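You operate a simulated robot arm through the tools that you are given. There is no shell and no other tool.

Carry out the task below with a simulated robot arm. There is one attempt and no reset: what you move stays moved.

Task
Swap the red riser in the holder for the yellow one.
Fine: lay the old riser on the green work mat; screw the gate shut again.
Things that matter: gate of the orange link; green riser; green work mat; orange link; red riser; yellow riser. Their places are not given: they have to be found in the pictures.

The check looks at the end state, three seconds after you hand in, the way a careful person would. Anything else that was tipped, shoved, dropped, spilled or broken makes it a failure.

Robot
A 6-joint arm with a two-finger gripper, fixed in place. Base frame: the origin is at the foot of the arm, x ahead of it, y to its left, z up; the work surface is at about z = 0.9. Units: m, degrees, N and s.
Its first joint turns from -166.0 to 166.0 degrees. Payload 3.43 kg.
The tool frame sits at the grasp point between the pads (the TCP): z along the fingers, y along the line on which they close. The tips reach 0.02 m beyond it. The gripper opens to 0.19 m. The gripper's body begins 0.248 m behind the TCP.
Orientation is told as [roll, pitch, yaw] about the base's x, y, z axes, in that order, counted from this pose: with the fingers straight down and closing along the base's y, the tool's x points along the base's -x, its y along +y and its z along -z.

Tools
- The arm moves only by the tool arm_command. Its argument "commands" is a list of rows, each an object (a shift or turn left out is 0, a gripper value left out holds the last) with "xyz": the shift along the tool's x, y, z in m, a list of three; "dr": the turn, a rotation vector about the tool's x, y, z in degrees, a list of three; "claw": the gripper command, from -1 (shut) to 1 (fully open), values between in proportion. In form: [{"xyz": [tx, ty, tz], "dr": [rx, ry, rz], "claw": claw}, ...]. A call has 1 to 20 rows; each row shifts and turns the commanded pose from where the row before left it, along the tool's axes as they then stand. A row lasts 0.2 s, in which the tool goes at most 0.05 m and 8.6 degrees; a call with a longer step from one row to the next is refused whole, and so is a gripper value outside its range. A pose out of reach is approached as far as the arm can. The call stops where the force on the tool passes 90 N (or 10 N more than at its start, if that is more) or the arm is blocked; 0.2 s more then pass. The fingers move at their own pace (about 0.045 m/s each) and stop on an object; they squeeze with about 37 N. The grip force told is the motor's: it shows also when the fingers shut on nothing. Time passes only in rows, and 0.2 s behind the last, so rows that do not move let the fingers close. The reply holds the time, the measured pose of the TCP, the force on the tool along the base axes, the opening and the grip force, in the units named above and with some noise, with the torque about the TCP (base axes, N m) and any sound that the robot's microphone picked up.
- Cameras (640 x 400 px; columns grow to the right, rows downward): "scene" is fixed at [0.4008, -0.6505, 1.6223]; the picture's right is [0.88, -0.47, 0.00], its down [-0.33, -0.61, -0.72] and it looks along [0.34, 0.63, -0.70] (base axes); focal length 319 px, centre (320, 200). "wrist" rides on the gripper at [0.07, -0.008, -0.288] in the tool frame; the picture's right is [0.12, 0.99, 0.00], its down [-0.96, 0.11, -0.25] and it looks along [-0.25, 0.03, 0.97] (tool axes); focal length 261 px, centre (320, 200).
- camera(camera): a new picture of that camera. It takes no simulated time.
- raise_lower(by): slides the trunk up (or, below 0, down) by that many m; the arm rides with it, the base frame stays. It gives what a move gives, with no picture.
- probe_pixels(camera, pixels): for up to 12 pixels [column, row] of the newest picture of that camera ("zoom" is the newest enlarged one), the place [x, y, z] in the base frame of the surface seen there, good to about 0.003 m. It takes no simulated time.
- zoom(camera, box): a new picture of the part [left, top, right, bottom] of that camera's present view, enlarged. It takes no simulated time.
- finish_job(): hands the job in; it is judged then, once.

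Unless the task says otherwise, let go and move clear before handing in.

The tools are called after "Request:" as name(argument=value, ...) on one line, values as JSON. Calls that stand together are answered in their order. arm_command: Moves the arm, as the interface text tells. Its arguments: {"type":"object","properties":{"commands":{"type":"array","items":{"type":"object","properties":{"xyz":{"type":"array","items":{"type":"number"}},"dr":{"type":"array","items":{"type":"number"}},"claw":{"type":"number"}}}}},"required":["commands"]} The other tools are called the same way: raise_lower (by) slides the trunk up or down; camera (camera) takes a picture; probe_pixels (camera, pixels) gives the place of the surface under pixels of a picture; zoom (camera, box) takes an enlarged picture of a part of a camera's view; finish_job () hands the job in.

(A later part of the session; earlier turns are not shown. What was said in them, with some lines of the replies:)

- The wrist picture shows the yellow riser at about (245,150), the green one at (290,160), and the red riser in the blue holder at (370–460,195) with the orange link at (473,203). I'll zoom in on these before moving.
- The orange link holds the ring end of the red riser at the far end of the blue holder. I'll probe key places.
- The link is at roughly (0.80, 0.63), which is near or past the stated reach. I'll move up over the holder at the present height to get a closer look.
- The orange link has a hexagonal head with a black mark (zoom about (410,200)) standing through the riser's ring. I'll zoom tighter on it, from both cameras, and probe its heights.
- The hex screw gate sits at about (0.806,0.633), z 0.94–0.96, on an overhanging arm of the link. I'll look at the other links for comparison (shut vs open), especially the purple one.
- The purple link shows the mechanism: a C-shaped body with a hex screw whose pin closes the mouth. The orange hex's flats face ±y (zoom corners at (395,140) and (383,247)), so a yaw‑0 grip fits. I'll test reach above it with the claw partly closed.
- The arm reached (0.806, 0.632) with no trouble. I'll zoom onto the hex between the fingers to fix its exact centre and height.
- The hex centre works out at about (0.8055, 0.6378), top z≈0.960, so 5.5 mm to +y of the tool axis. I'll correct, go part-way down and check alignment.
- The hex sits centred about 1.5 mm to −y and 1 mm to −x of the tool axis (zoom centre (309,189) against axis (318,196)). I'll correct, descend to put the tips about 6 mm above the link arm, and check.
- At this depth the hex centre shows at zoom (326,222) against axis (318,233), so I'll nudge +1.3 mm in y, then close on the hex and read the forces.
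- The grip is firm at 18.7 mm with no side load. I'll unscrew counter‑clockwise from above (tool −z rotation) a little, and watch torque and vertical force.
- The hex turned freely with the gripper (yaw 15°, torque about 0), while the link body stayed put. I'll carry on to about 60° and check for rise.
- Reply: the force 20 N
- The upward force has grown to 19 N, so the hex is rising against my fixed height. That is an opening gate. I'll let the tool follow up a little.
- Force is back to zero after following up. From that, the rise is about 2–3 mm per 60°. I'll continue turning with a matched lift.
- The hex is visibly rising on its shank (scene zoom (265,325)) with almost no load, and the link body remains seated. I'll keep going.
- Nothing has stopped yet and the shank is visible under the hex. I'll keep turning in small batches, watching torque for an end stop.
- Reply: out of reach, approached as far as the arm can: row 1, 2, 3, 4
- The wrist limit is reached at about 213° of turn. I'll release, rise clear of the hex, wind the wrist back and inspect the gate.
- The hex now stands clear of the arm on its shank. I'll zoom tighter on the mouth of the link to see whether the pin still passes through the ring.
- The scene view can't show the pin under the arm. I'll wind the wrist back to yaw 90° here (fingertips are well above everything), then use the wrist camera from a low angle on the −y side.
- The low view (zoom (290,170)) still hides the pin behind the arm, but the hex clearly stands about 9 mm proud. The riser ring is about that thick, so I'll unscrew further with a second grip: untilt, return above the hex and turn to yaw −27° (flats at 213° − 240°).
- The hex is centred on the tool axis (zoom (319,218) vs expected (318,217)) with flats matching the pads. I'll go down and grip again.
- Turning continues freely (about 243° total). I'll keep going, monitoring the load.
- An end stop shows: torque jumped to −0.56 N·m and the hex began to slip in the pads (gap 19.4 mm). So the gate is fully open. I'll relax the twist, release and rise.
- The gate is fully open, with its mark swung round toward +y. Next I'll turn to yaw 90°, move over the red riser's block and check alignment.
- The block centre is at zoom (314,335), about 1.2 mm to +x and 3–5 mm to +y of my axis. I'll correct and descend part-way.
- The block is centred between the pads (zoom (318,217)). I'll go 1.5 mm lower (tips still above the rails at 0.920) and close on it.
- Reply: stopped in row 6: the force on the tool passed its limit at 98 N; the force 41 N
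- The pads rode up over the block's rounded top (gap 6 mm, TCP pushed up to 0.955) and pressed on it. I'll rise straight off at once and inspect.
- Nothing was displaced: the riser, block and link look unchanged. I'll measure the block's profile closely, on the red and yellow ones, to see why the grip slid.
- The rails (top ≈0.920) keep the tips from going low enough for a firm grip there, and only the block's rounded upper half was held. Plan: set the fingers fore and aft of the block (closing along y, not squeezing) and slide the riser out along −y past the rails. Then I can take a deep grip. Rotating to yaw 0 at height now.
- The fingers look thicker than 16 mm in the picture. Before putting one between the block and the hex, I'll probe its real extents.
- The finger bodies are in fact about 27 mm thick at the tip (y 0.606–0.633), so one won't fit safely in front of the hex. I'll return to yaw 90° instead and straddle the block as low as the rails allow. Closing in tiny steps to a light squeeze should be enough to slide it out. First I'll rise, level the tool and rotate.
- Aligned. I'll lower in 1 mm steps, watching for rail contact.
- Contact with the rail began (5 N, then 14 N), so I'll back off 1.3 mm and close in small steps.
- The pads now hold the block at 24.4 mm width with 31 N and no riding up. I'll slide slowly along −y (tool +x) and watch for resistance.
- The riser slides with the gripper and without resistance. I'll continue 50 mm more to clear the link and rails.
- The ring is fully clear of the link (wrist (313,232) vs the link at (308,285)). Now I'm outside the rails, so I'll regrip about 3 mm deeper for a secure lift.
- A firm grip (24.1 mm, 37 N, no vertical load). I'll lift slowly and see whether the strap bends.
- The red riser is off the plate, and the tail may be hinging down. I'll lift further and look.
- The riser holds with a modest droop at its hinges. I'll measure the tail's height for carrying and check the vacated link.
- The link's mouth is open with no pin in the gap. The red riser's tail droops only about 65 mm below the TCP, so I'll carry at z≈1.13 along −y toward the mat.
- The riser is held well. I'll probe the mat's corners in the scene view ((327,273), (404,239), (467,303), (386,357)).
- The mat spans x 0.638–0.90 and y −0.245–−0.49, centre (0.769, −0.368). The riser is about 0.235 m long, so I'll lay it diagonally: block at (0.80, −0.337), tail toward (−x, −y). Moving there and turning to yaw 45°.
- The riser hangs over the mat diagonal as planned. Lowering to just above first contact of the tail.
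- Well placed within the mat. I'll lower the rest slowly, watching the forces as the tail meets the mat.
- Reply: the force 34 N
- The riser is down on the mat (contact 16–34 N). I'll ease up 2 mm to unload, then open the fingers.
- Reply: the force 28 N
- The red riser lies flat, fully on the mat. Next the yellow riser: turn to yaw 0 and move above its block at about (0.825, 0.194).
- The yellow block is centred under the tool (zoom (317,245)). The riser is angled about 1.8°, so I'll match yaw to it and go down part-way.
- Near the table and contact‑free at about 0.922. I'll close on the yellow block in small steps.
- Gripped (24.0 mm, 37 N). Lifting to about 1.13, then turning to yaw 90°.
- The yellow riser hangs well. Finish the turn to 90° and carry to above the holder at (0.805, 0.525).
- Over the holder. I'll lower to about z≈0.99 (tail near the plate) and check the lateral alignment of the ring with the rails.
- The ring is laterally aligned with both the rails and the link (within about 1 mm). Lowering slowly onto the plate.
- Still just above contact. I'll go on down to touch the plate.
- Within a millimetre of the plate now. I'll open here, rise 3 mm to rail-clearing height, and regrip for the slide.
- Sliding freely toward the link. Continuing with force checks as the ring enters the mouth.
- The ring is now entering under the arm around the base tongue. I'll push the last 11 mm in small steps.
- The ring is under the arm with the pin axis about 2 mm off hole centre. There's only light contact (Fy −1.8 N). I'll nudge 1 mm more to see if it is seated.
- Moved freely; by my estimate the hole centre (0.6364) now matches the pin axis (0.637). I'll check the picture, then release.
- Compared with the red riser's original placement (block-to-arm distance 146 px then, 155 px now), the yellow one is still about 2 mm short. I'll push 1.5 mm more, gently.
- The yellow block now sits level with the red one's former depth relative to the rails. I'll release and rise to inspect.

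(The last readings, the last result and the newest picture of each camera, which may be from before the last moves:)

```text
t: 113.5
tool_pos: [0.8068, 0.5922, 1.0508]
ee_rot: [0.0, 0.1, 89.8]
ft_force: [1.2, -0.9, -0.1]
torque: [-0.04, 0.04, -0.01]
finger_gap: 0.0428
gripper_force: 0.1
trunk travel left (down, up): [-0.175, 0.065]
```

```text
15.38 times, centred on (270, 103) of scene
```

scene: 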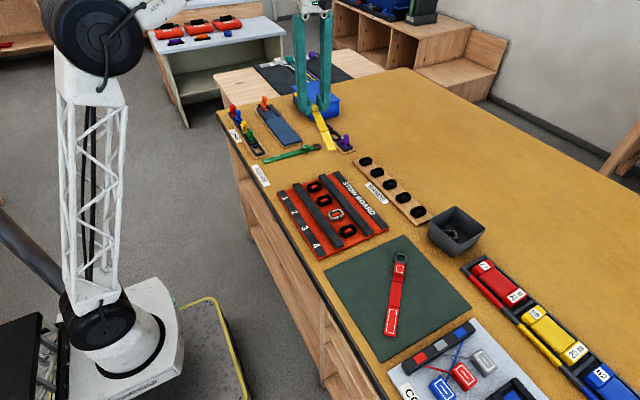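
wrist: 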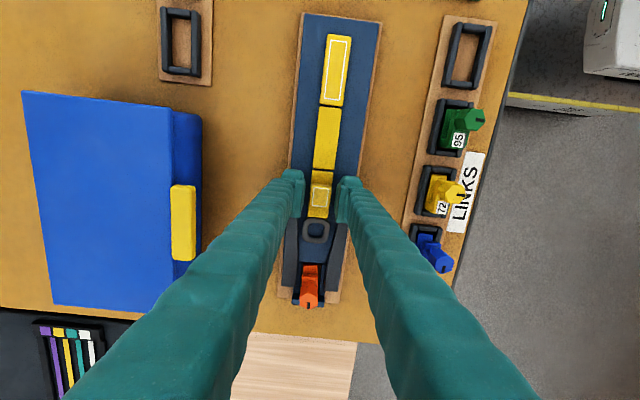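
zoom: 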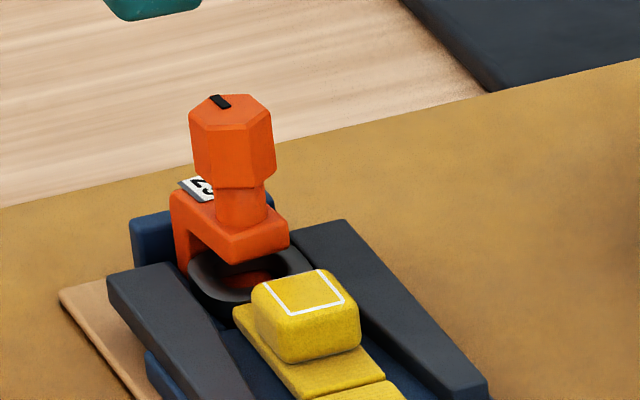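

The yellow riser sits just as the red one did, ring in the link's mouth. Now to screw the gate shut. I'll measure the hex's present height and centre first.

Request:
probe_pixels(camera="zoom", pixels=[[230, 112], [240, 118], [225, 120], [250, 108], [232, 150], [240, 205], [200, 220], [260, 225]])

Request:
zoom(camera="wrist", box=[290, 180, 350, 230])

Request:
probe_pixels(camera="zoom", pixels=[[300, 260], [280, 250], [320, 250], [300, 240], [290, 275], [310, 270], [300, 330], [270, 200]])

```text
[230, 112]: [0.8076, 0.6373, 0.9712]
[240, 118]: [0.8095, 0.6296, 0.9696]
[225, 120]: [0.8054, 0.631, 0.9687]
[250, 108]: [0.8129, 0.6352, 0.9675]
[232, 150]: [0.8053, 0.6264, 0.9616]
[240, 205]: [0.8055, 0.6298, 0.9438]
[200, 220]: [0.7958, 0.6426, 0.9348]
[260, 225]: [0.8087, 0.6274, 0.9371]
```

```text
8.00 times, centred on (320, 205) of wrist
```

zoom: 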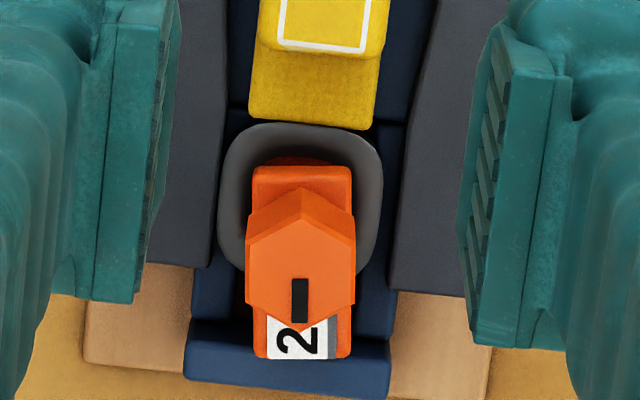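

```text
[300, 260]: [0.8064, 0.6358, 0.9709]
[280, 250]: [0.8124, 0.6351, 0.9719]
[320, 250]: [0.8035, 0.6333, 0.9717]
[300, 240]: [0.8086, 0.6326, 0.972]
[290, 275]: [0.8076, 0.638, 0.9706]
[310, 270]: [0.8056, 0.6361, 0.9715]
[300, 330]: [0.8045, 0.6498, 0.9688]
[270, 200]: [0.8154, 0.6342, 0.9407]
```

The hex top is at z≈0.971, up 11.5 mm, with flats now at about yaw 96° (+60°k). For the longest clockwise sweep I'll grip at yaw 156°, so I'll move over the hex and rotate there.

Request:
arm_command(commands=[{"xyz": [-0.025, 0, 0]}, {"xyz": [-0.02, 0.0008, 0]}, {"dr": [0, 0, -8.35]}, {"dr": [0, 0, -8.35]}, {"dr": [0, 0, -8.35]}, {"dr": [0, 0, -8.35]}, {"dr": [0, 0, -8.35]}, {"dr": [0, 0, -8.35]}, {"dr": [0, 0, -8.35]}, {"dr": [0, 0, -8.25]}, {"xyz": [0, 0, 0]}])

Request:
zoom(camera="wrist", box=[272, 150, 368, 210])

```text
t: 115.9
tool_pos: [0.8055, 0.6374, 1.0506]
ee_rot: [0.1, -0.1, 156.5]
ft_force: [-0.4, 0.2, 0.2]
torque: [0.02, 0.02, -0.05]
finger_gap: 0.0428
gripper_force: 0.1
trunk travel left (down, up): [-0.175, 0.065]
```

```text
6.67 times, centred on (320, 180) of wrist
```

zoom: 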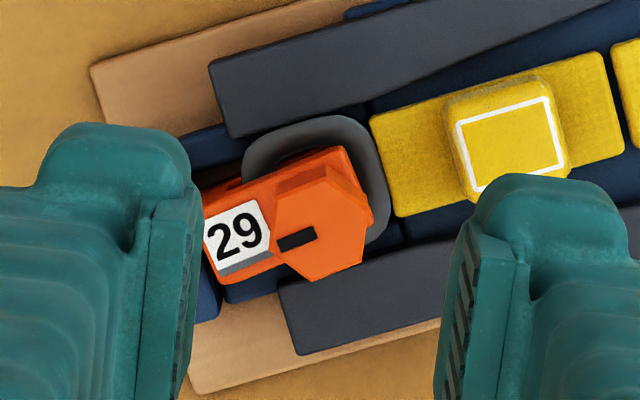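

Aligned with the flats; centre is within 2 mm. I'll correct slightly and go down to just above.

Request:
arm_command(commands=[{"xyz": [-0.001, 0.0003, 0.03]}, {"xyz": [0, 0, 0.025]}, {"xyz": [0, 0, 0]}])

Request:
zoom(camera="wrist", box=[272, 160, 368, 220])

```text
t: 116.7
tool_pos: [0.8044, 0.6363, 0.9965]
ee_rot: [0.2, 0.1, 156.5]
ft_force: [-0.2, 0.3, 0.4]
torque: [0.0, -0.01, -0.03]
finger_gap: 0.0426
gripper_force: 0.1
trunk travel left (down, up): [-0.175, 0.065]
```

```text
6.67 times, centred on (320, 190) of wrist
```

zoom: 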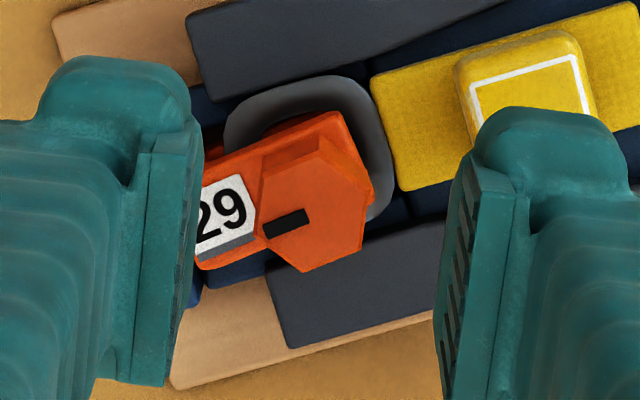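

Request:
arm_command(commands=[{"xyz": [-0.0004, -0.001, 0.01]}, {"xyz": [0, 0, 0.0095]}, {"xyz": [0, 0, 0]}])

Request:
zoom(camera="wrist", box=[272, 160, 368, 220])

```text
t: 117.5
tool_pos: [0.8042, 0.6382, 0.9766]
ee_rot: [0.0, 0.1, 156.5]
ft_force: [-0.3, 0.2, 0.7]
torque: [0.01, -0.03, 0.02]
finger_gap: 0.0428
gripper_force: 0.0
trunk travel left (down, up): [-0.175, 0.065]
```

```text
6.67 times, centred on (320, 190) of wrist
```

zoom: 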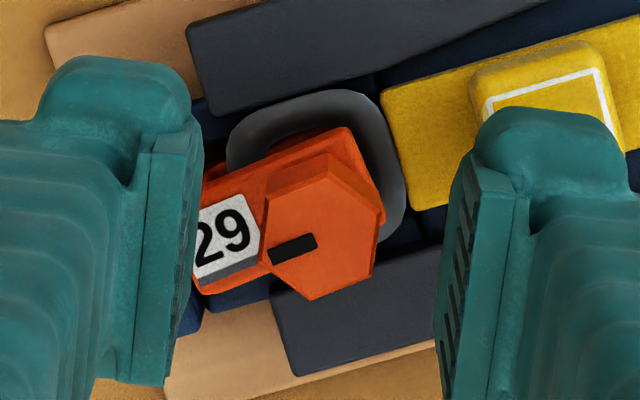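

Centred. Closing on the hex.

Request:
arm_command(commands=[{"claw": -0.7}, {"claw": -0.76}, {"claw": -0.8}, {"claw": -1}, {"claw": -1}, {"claw": -1}])

Request:
zoom(camera="wrist", box=[272, 160, 368, 220])

```text
t: 118.9
tool_pos: [0.8059, 0.6364, 0.9755]
ee_rot: [0.1, 0.1, 156.5]
ft_force: [1.4, 0.6, 0.7]
torque: [-0.02, -0.05, -0.01]
finger_gap: 0.0186
gripper_force: 37.0
trunk travel left (down, up): [-0.175, 0.065]
```

```text
6.67 times, centred on (320, 190) of wrist
```

zoom: 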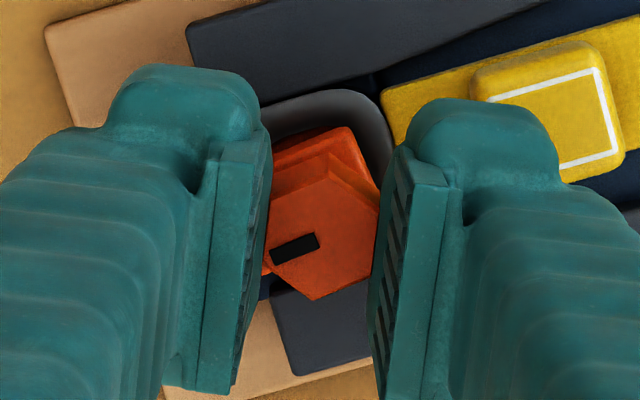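

Firm grip at 18.6 mm. Now screw clockwise (tool +z) with a matching descent, 30° first.

Request:
arm_command(commands=[{"xyz": [0, 0, 0.0003], "dr": [0, 0, 7.5]}, {"xyz": [0, 0, 0.0003], "dr": [0, 0, 7.5]}, {"xyz": [0, 0, 0.0003], "dr": [0, 0, 7.5]}, {"xyz": [0, 0, 0.0003], "dr": [0, 0, 7.5]}, {"xyz": [0, 0, 0]}])

Request:
zoom(camera="wrist", box=[272, 160, 368, 220])

Request:
zoom(camera="scene", box=[252, 90, 288, 116])

```text
t: 120.1
tool_pos: [0.805, 0.6376, 0.9749]
ee_rot: [0.1, 0.1, 126.4]
ft_force: [1.3, -0.6, 1.7]
torque: [-0.07, -0.03, 0.01]
finger_gap: 0.0191
gripper_force: 37.4
trunk travel left (down, up): [-0.175, 0.065]
```

```text
6.67 times, centred on (320, 190) of wrist
```

zoom: 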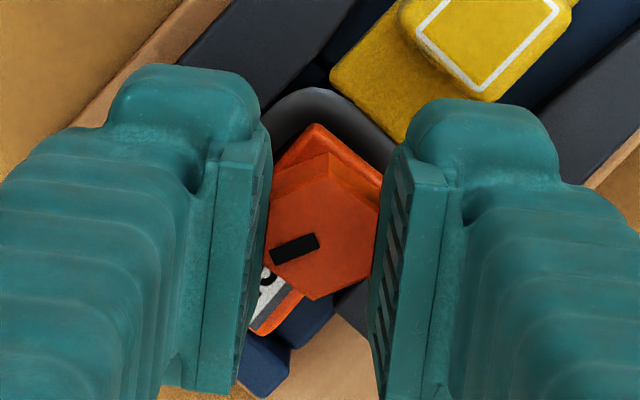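

```text
15.38 times, centred on (270, 103) of scene
```

zoom: 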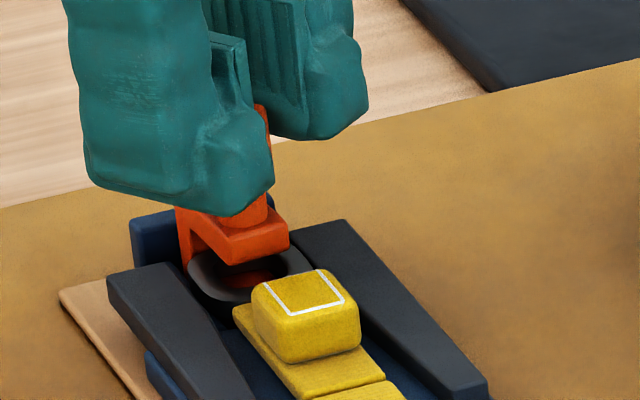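

The hex is turning with the pads and screwing in. Continuing.

Request:
arm_command(commands=[{"xyz": [0, 0, 0.0003], "dr": [0, 0, 7.5]}, {"xyz": [0, 0, 0.0003], "dr": [0, 0, 7.5]}, {"xyz": [0, 0, 0.0003], "dr": [0, 0, 7.5]}, {"xyz": [0, 0, 0.0003], "dr": [0, 0, 7.5]}, {"xyz": [0, 0, 0]}])

Request:
arm_command(commands=[{"xyz": [0, 0, 0.0003], "dr": [0, 0, 7.5]}, {"xyz": [0, 0, 0.0003], "dr": [0, 0, 7.5]}, {"xyz": [0, 0, 0.0003], "dr": [0, 0, 7.5]}, {"xyz": [0, 0, 0.0003], "dr": [0, 0, 7.5]}, {"xyz": [0, 0, 0]}])

Request:
zoom(camera="wrist", box=[272, 160, 368, 220])

Request:
zoom(camera="scene", box=[252, 90, 288, 116])

```text
t: 121.3
tool_pos: [0.8036, 0.6378, 0.9739]
ee_rot: [0.0, 0.0, 96.4]
ft_force: [-0.2, -1.3, 0.0]
torque: [0.02, 0.02, -0.02]
finger_gap: 0.0188
gripper_force: 37.3
trunk travel left (down, up): [-0.175, 0.065]
```

```text
t: 122.5
tool_pos: [0.8049, 0.6377, 0.9729]
ee_rot: [-0.1, 0.0, 66.3]
ft_force: [-0.1, -1.5, 1.4]
torque: [-0.04, 0.0, 0.04]
finger_gap: 0.0188
gripper_force: 37.0
trunk travel left (down, up): [-0.175, 0.065]
```

```text
6.67 times, centred on (320, 190) of wrist
```

zoom: 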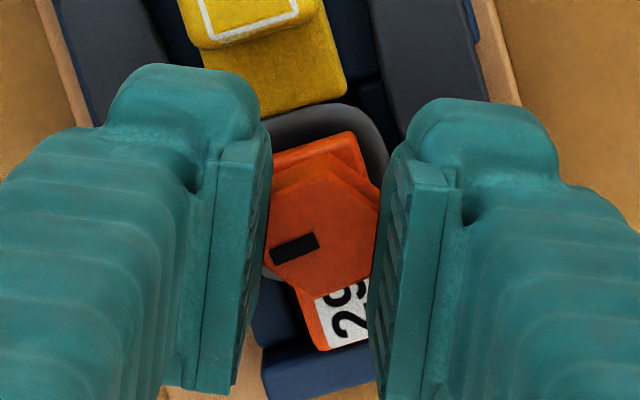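

```text
15.38 times, centred on (270, 103) of scene
```

zoom: 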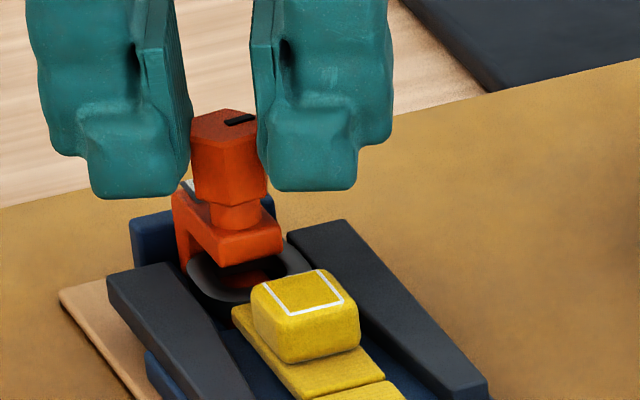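

Screwing in smoothly (90° done, load near zero). Continuing another 90°.

Request:
arm_command(commands=[{"xyz": [0, 0, 0.0003], "dr": [0, 0, 7.5]}, {"xyz": [0, 0, 0.0003], "dr": [0, 0, 7.5]}, {"xyz": [0, 0, 0.0003], "dr": [0, 0, 7.5]}, {"xyz": [0, 0, 0.0003], "dr": [0, 0, 7.5]}, {"xyz": [0, 0, 0.0003], "dr": [0, 0, 7.5]}, {"xyz": [0, 0, 0.0003], "dr": [0, 0, 7.5]}, {"xyz": [0, 0, 0]}])

Request:
arm_command(commands=[{"xyz": [0, 0, 0.0003], "dr": [0, 0, 7.5]}, {"xyz": [0, 0, 0.0003], "dr": [0, 0, 7.5]}, {"xyz": [0, 0, 0.0003], "dr": [0, 0, 7.5]}, {"xyz": [0, 0, 0.0003], "dr": [0, 0, 7.5]}, {"xyz": [0, 0, 0.0003], "dr": [0, 0, 7.5]}, {"xyz": [0, 0, 0.0003], "dr": [0, 0, 7.5]}, {"xyz": [0, 0, 0]}])

Request:
zoom(camera="wrist", box=[272, 160, 368, 220])

Request:
zoom(camera="scene", box=[252, 90, 288, 116])

```text
t: 124.1
tool_pos: [0.8051, 0.6382, 0.9703]
ee_rot: [-0.1, 0.1, 21.5]
ft_force: [-0.4, -2.0, 0.6]
torque: [-0.03, 0.05, 0.01]
finger_gap: 0.0186
gripper_force: 36.6
trunk travel left (down, up): [-0.175, 0.065]
```

```text
t: 125.7
tool_pos: [0.8056, 0.6374, 0.9681]
ee_rot: [-0.1, -0.1, -23.6]
ft_force: [1.2, 0.4, -0.1]
torque: [0.04, 0.0, 0.02]
finger_gap: 0.0188
gripper_force: 36.9
trunk travel left (down, up): [-0.175, 0.065]
```

```text
6.67 times, centred on (320, 190) of wrist
```

zoom: 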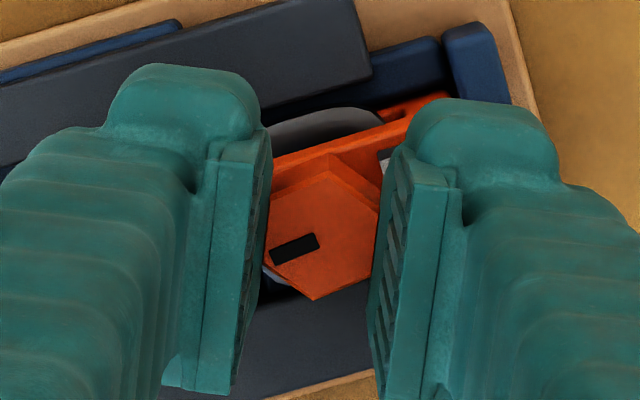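

```text
15.38 times, centred on (270, 103) of scene
```

zoom: 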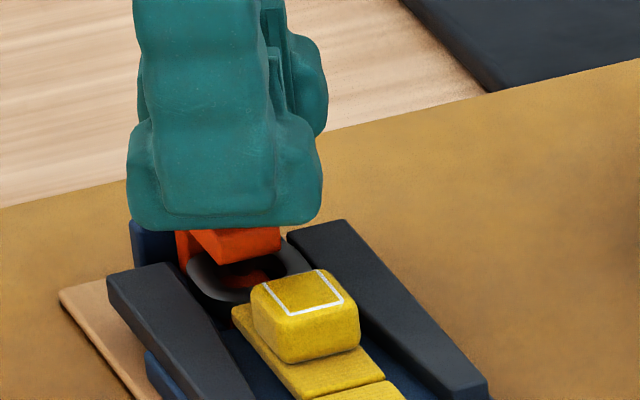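

Half a turn done with no obstruction. I'll carry on, in 30° steps, looking for the wrist limit or the seat.

Request:
arm_command(commands=[{"xyz": [0, 0, 0.0003], "dr": [0, 0, 7.5]}, {"xyz": [0, 0, 0.0003], "dr": [0, 0, 7.5]}, {"xyz": [0, 0, 0.0003], "dr": [0, 0, 7.5]}, {"xyz": [0, 0, 0.0003], "dr": [0, 0, 7.5]}, {"xyz": [0, 0, 0]}])

Request:
arm_command(commands=[{"xyz": [0, 0, 0.0003], "dr": [0, 0, 7.5]}, {"xyz": [0, 0, 0.0003], "dr": [0, 0, 7.5]}, {"xyz": [0, 0, 0.0003], "dr": [0, 0, 7.5]}, {"xyz": [0, 0, 0.0003], "dr": [0, 0, 7.5]}, {"xyz": [0, 0, 0]}])

Request:
zoom(camera="wrist", box=[272, 160, 368, 220])

Request:
zoom(camera="scene", box=[252, 90, 288, 116])

```text
t: 126.9
tool_pos: [0.8048, 0.6388, 0.9665]
ee_rot: [0.0, -0.1, -53.5]
ft_force: [0.5, 0.2, -0.9]
torque: [0.02, 0.04, -0.02]
finger_gap: 0.0189
gripper_force: 36.3
trunk travel left (down, up): [-0.175, 0.065]
```

```text
t: 128.1
tool_pos: [0.8041, 0.6376, 0.9671]
ee_rot: [0.0, -0.1, -83.6]
ft_force: [-0.7, -0.4, 0.4]
torque: [0.01, 0.0, 0.01]
finger_gap: 0.0187
gripper_force: 37.0
trunk travel left (down, up): [-0.175, 0.065]
```

```text
6.67 times, centred on (320, 190) of wrist
```

zoom: 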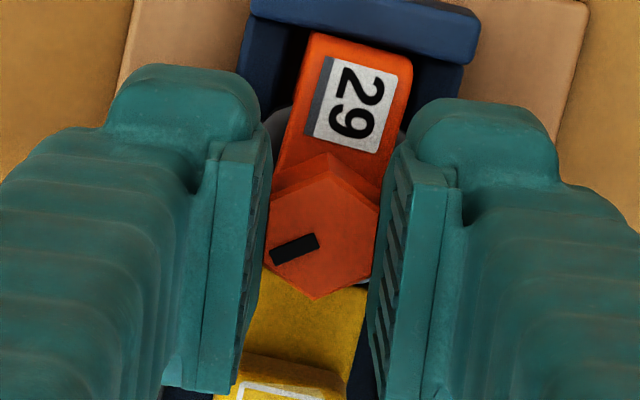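

```text
15.38 times, centred on (270, 103) of scene
```

zoom: 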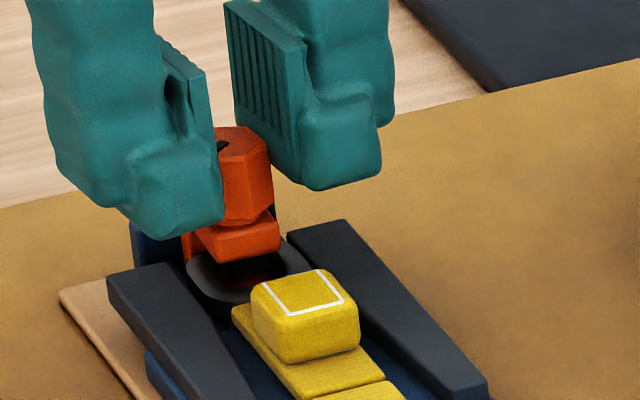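

240° done. The hex is nearly down on the arm. Continuing in 15° steps until it seats.

Request:
arm_command(commands=[{"xyz": [0, 0, 0.0003], "dr": [0, 0, 7.5]}, {"xyz": [0, 0, 0.0003], "dr": [0, 0, 7.5]}, {"xyz": [0, 0, 0]}])

Request:
arm_command(commands=[{"xyz": [0, 0, 0.0003], "dr": [0, 0, 7.5]}, {"xyz": [0, 0, 0]}])

Request:
zoom(camera="wrist", box=[272, 160, 368, 220])

```text
t: 128.9
tool_pos: [0.805, 0.6385, 0.9649]
ee_rot: [0.2, -0.1, -98.5]
ft_force: [0.0, -0.3, 0.2]
torque: [0.08, 0.01, -0.04]
finger_gap: 0.0189
gripper_force: 36.7
trunk travel left (down, up): [-0.175, 0.065]
```

```text
t: 129.5
tool_pos: [0.8055, 0.6382, 0.9661]
ee_rot: [0.1, -0.1, -106.0]
ft_force: [0.0, -0.6, -0.4]
torque: [0.02, 0.0, -0.03]
finger_gap: 0.019
gripper_force: 36.8
trunk travel left (down, up): [-0.175, 0.065]
```

```text
6.67 times, centred on (320, 190) of wrist
```

zoom: 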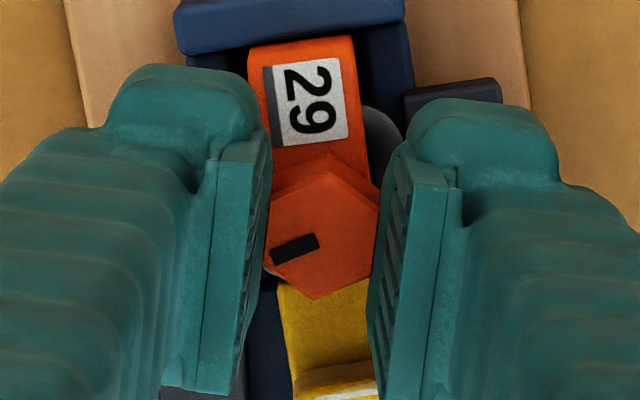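

Request:
arm_command(commands=[{"xyz": [0, 0, 0.0002], "dr": [0, 0, 5]}, {"xyz": [0, 0, 0]}])

Request:
arm_command(commands=[{"xyz": [0, 0, 0.0002], "dr": [0, 0, 5]}, {"xyz": [0, 0, 0]}])

Request:
arm_command(commands=[{"xyz": [0, 0, 0.0001], "dr": [0, 0, 4]}, {"xyz": [0, 0, 0]}])

Request:
zoom(camera="wrist", box=[272, 160, 368, 220])

Request:
zoom(camera="scene", box=[252, 90, 288, 116])

```text
t: 130.1
tool_pos: [0.8053, 0.638, 0.9649]
ee_rot: [0.0, -0.1, -111.1]
ft_force: [-0.5, 0.0, -0.2]
torque: [0.02, 0.0, 0.04]
finger_gap: 0.0189
gripper_force: 37.2
trunk travel left (down, up): [-0.175, 0.065]
```

```text
t: 130.7
tool_pos: [0.804, 0.6378, 0.9653]
ee_rot: [0.0, 0.0, -116.0]
ft_force: [-0.3, -0.9, -0.2]
torque: [-0.04, 0.03, -0.01]
finger_gap: 0.0189
gripper_force: 37.3
trunk travel left (down, up): [-0.175, 0.065]
```

```text
t: 131.3
tool_pos: [0.8064, 0.6381, 0.9648]
ee_rot: [0.1, 0.0, -120.0]
ft_force: [-1.0, -1.2, 0.1]
torque: [0.01, 0.04, -0.01]
finger_gap: 0.019
gripper_force: 36.9
trunk travel left (down, up): [-0.175, 0.065]
```

```text
6.67 times, centred on (320, 190) of wrist
```

zoom: 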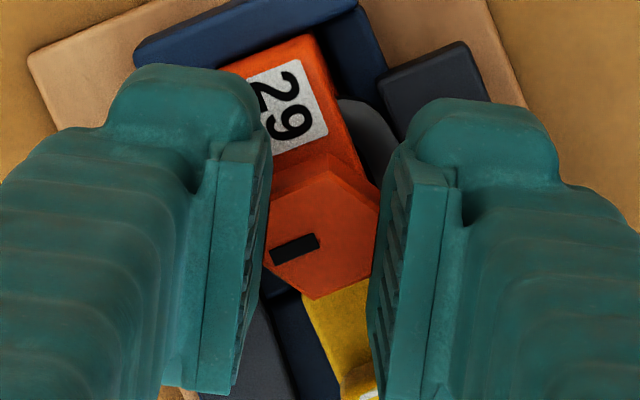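

```text
15.38 times, centred on (270, 103) of scene
```

zoom: 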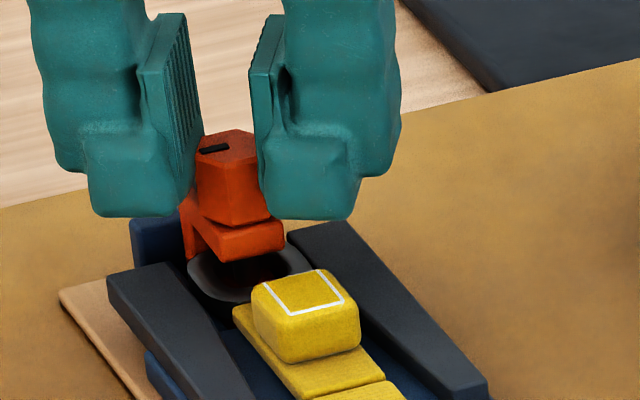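

The hex looks nearly seated and its mark is back on the −x side as at the start. No stop torque yet, so I'll continue a few degrees to feel the seat.

Request:
arm_command(commands=[{"xyz": [0, 0, 0.0001], "dr": [0, 0, 4]}, {"xyz": [0, 0, 0]}])

Request:
arm_command(commands=[{"xyz": [0, 0, 0.0001], "dr": [0, 0, 4]}, {"xyz": [0, 0, 0]}])

Request:
zoom(camera="wrist", box=[272, 160, 368, 220])

```text
t: 131.9
tool_pos: [0.8046, 0.6392, 0.9653]
ee_rot: [0.1, -0.1, -124.0]
ft_force: [-1.0, -2.0, 0.1]
torque: [-0.07, 0.04, 0.05]
finger_gap: 0.0188
gripper_force: 37.2
trunk travel left (down, up): [-0.175, 0.065]
```

```text
t: 132.5
tool_pos: [0.8054, 0.6382, 0.9654]
ee_rot: [0.0, -0.2, -128.0]
ft_force: [-8.3, -6.5, -1.7]
torque: [-0.38, 0.43, 0.29]
finger_gap: 0.0184
gripper_force: 36.5
trunk travel left (down, up): [-0.175, 0.065]
```

```text
6.67 times, centred on (320, 190) of wrist
```

zoom: 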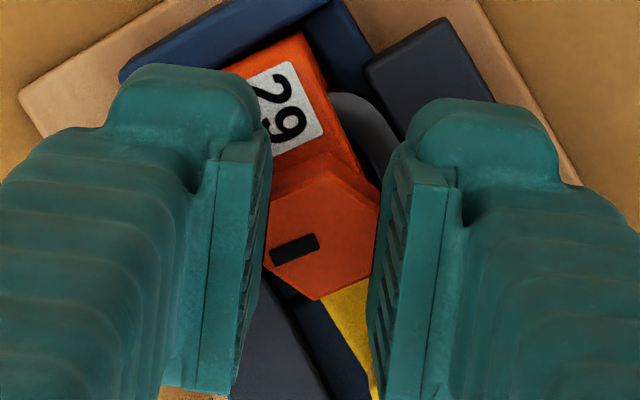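

The seat is felt: torque 0.29 N·m and side load at about 281° of turn, the same amount as opening. I'll release, rise, and inspect the gate.

Request:
arm_command(commands=[{"claw": -0.75}, {"claw": -0.65}, {"claw": -0.55}, {"claw": -0.55}, {"xyz": [0, 0, -0.02]}, {"xyz": [0, 0, -0.03]}, {"xyz": [0, 0, -0.04]}, {"xyz": [0, 0, 0]}])

Request:
zoom(camera="scene", box=[252, 90, 288, 116])

Request:
zoom(camera="wrist", box=[280, 150, 360, 210])

Request:
probe_pixels(camera="zoom", pixels=[[300, 240], [320, 230], [330, 250], [310, 260], [340, 240], [300, 220]])

```text
t: 134.3
tool_pos: [0.8046, 0.6389, 1.0543]
ee_rot: [0.2, 0.0, -128.0]
ft_force: [-0.1, 0.7, -0.1]
torque: [-0.01, -0.02, 0.01]
finger_gap: 0.0426
gripper_force: 0.2
trunk travel left (down, up): [-0.175, 0.065]
```

```text
15.38 times, centred on (270, 103) of scene
```

zoom: 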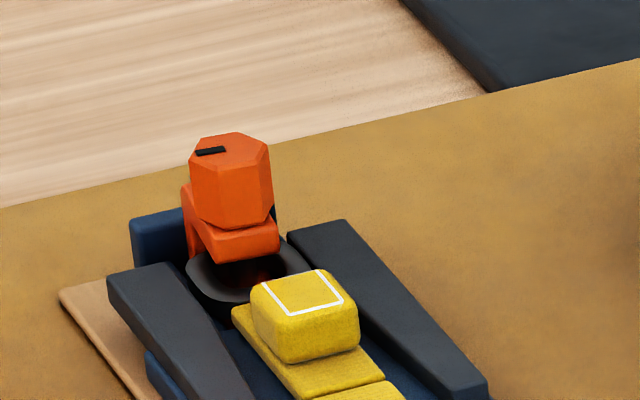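

```text
6.67 times, centred on (320, 180) of wrist
```

zoom: 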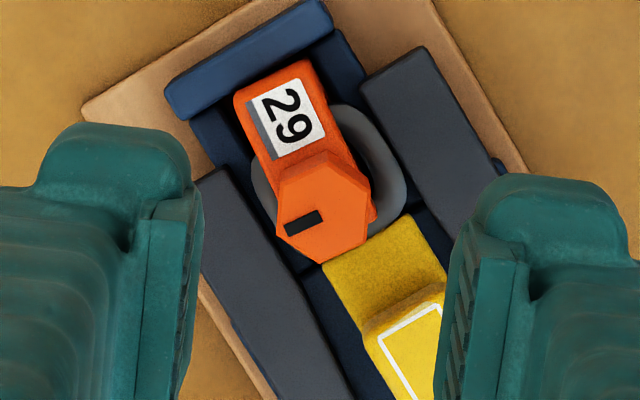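

```text
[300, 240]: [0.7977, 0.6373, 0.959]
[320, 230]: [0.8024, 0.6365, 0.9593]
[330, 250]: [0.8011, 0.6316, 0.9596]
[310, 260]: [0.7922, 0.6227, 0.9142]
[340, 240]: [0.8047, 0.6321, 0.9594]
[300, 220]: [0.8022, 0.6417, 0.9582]
```

The hex top is back at z=0.9594 (0.9595 at the start), and the mark stands square to the link as it did originally, so the gate is fully shut. The final tightening seems to have yawed the link a little, so I'll return to yaw 0 for a straight comparison with the first picture.

Request:
arm_command(commands=[{"dr": [0, 0, -8.5]}, {"dr": [0, 0, -8.5]}, {"dr": [0, 0, -8.5]}, {"dr": [0, 0, -8.5]}, {"dr": [0, 0, -8.5]}, {"dr": [0, 0, -8.5]}, {"dr": [0, 0, -8.5]}, {"dr": [0, 0, -8.5]}, {"dr": [0, 0, -8.5]}, {"dr": [0, 0, -8.5]}, {"dr": [0, 0, -8.5]}, {"dr": [0, 0, -8.5]}, {"dr": [0, 0, -8.5]}, {"dr": [0, 0, -8.5]}, {"dr": [0, 0, -8.5]}, {"dr": [0, 0, -0.5]}, {"dr": [0, 0, 0]}])

Request:
zoom(camera="wrist", box=[280, 155, 360, 205])

Request:
camera(camera="wrist")

```text
t: 137.9
tool_pos: [0.8054, 0.6376, 1.0542]
ee_rot: [-0.1, 0.0, 0.0]
ft_force: [-0.2, 0.0, 0.0]
torque: [0.02, 0.04, -0.01]
finger_gap: 0.043
gripper_force: 0.1
trunk travel left (down, up): [-0.175, 0.065]
```

```text
8.00 times, centred on (320, 180) of wrist
```

zoom: 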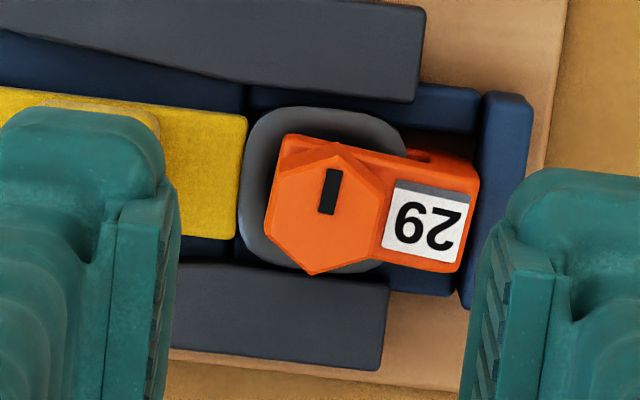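

```text
taken
```

wrist: 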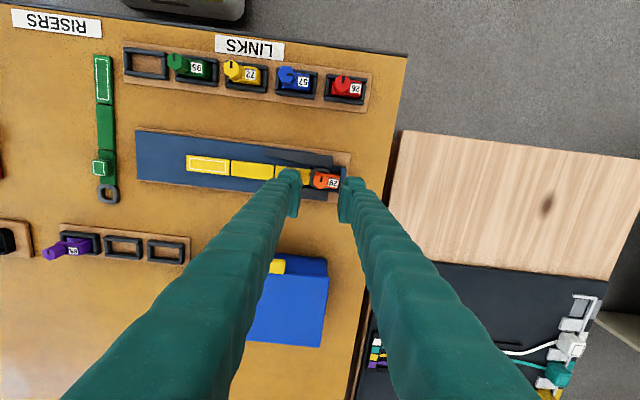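

The link's pose, label and mark match the first picture to within a few degrees. The hex is seated and the ring is centred round the pin axis (ring spans columns 243–408, hex at 322). I'll move clear and take a final look at everything.

Request:
arm_command(commands=[{"xyz": [0, 0, -0.04]}, {"xyz": [0, 0, -0.04]}, {"xyz": [0.01, -0.035, -0.01]}, {"xyz": [0.01, -0.04, 0]}, {"xyz": [0.01, -0.04, 0]}, {"xyz": [0, -0.04, 0]}, {"xyz": [0, -0.04, 0]}, {"xyz": [0, -0.04, 0]}, {"xyz": [0, -0.04, 0]}, {"xyz": [0, -0.02, 0]}, {"xyz": [0, 0, 0]}])

Request:
camera(camera="wrist")

Request:
camera(camera="scene")

Request:
zoom(camera="scene", box=[220, 85, 360, 185])

Request:
zoom(camera="scene", box=[254, 92, 286, 114])

```text
t: 140.3
tool_pos: [0.7675, 0.335, 1.1351]
ee_rot: [-0.1, -0.1, 0.0]
ft_force: [-0.4, -0.8, 1.0]
torque: [0.01, -0.04, -0.02]
finger_gap: 0.0429
gripper_force: 0.0
out of reach, approached as far as the arm can: row 2
trunk travel left (down, up): [-0.175, 0.065]
```

```text
taken
```

wrist: 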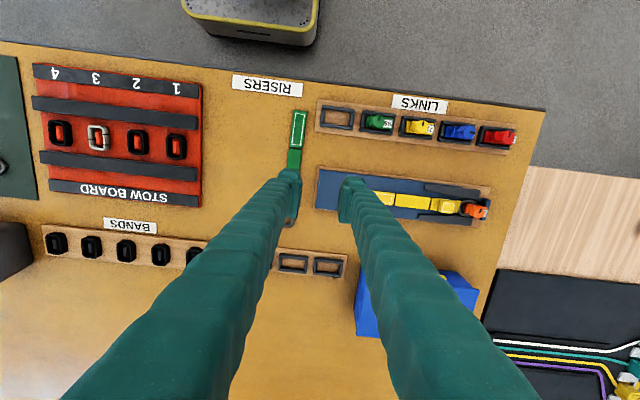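

```text
taken
```

scene: 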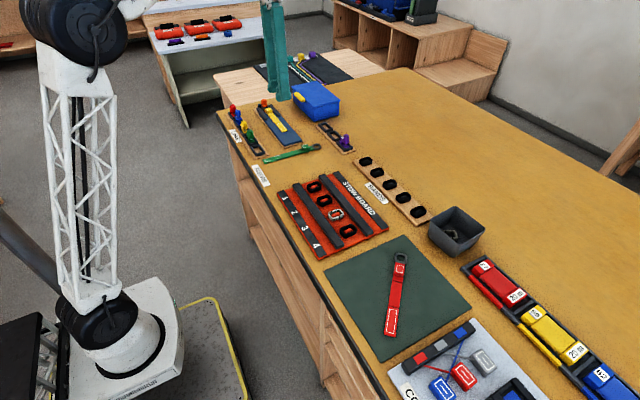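

```text
4.00 times, centred on (290, 135) of scene
```

zoom: 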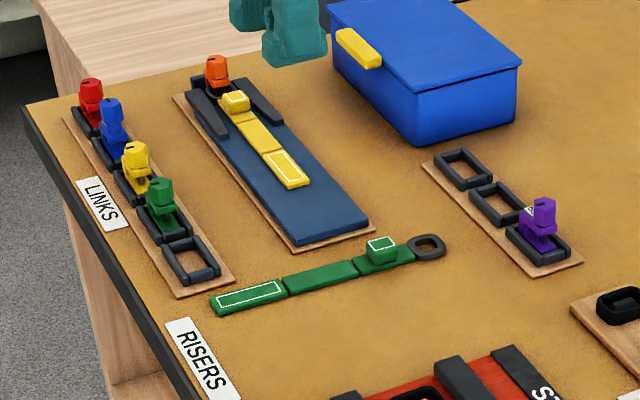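

```text
16.00 times, centred on (270, 103) of scene
```

zoom: 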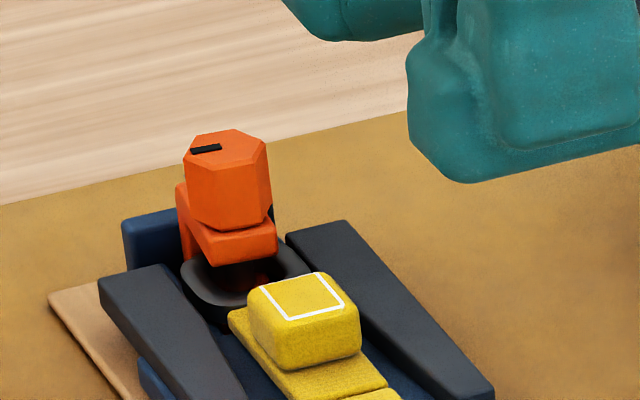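

All is in order. The yellow riser lies flat in the holder with its ring in the link and the hex seated. The red riser lies on the mat, and the green riser and the other items are untouched. The gripper is empty and clear, so I'm handing in.

Request:
finish_job()

```text
The job is handed in.
```

The swap is done and handed in. The yellow riser is in the holder with its ring in the orange link, and the gate is screwed shut. The red riser is on the green mat.

- **Gate:** I turned it back the same amount as I had opened it, until it stopped. The screw head is back at its starting height (0.959 m), and its mark sits the same way on the link as before.
- **Yellow riser:** It lies flat in the holder with its ring around the pin. It sits about 1.5 mm further in than the red one did.
- **Red riser:** It lies flat and diagonally, fully inside the mat.
- **Orange link:** It stayed in its pocket, but the tightening left it turned a few degrees clockwise from its starting position. I did not try to straighten it.
- **Slipped grip:** My first grip on the red riser slid up off its handle block and pressed down on it, with a peak of about 98 N on the tool. I found no damage or movement afterwards.

The green riser and everything else on the table looked undisturbed in the last pictures. The gripper is empty and clear.
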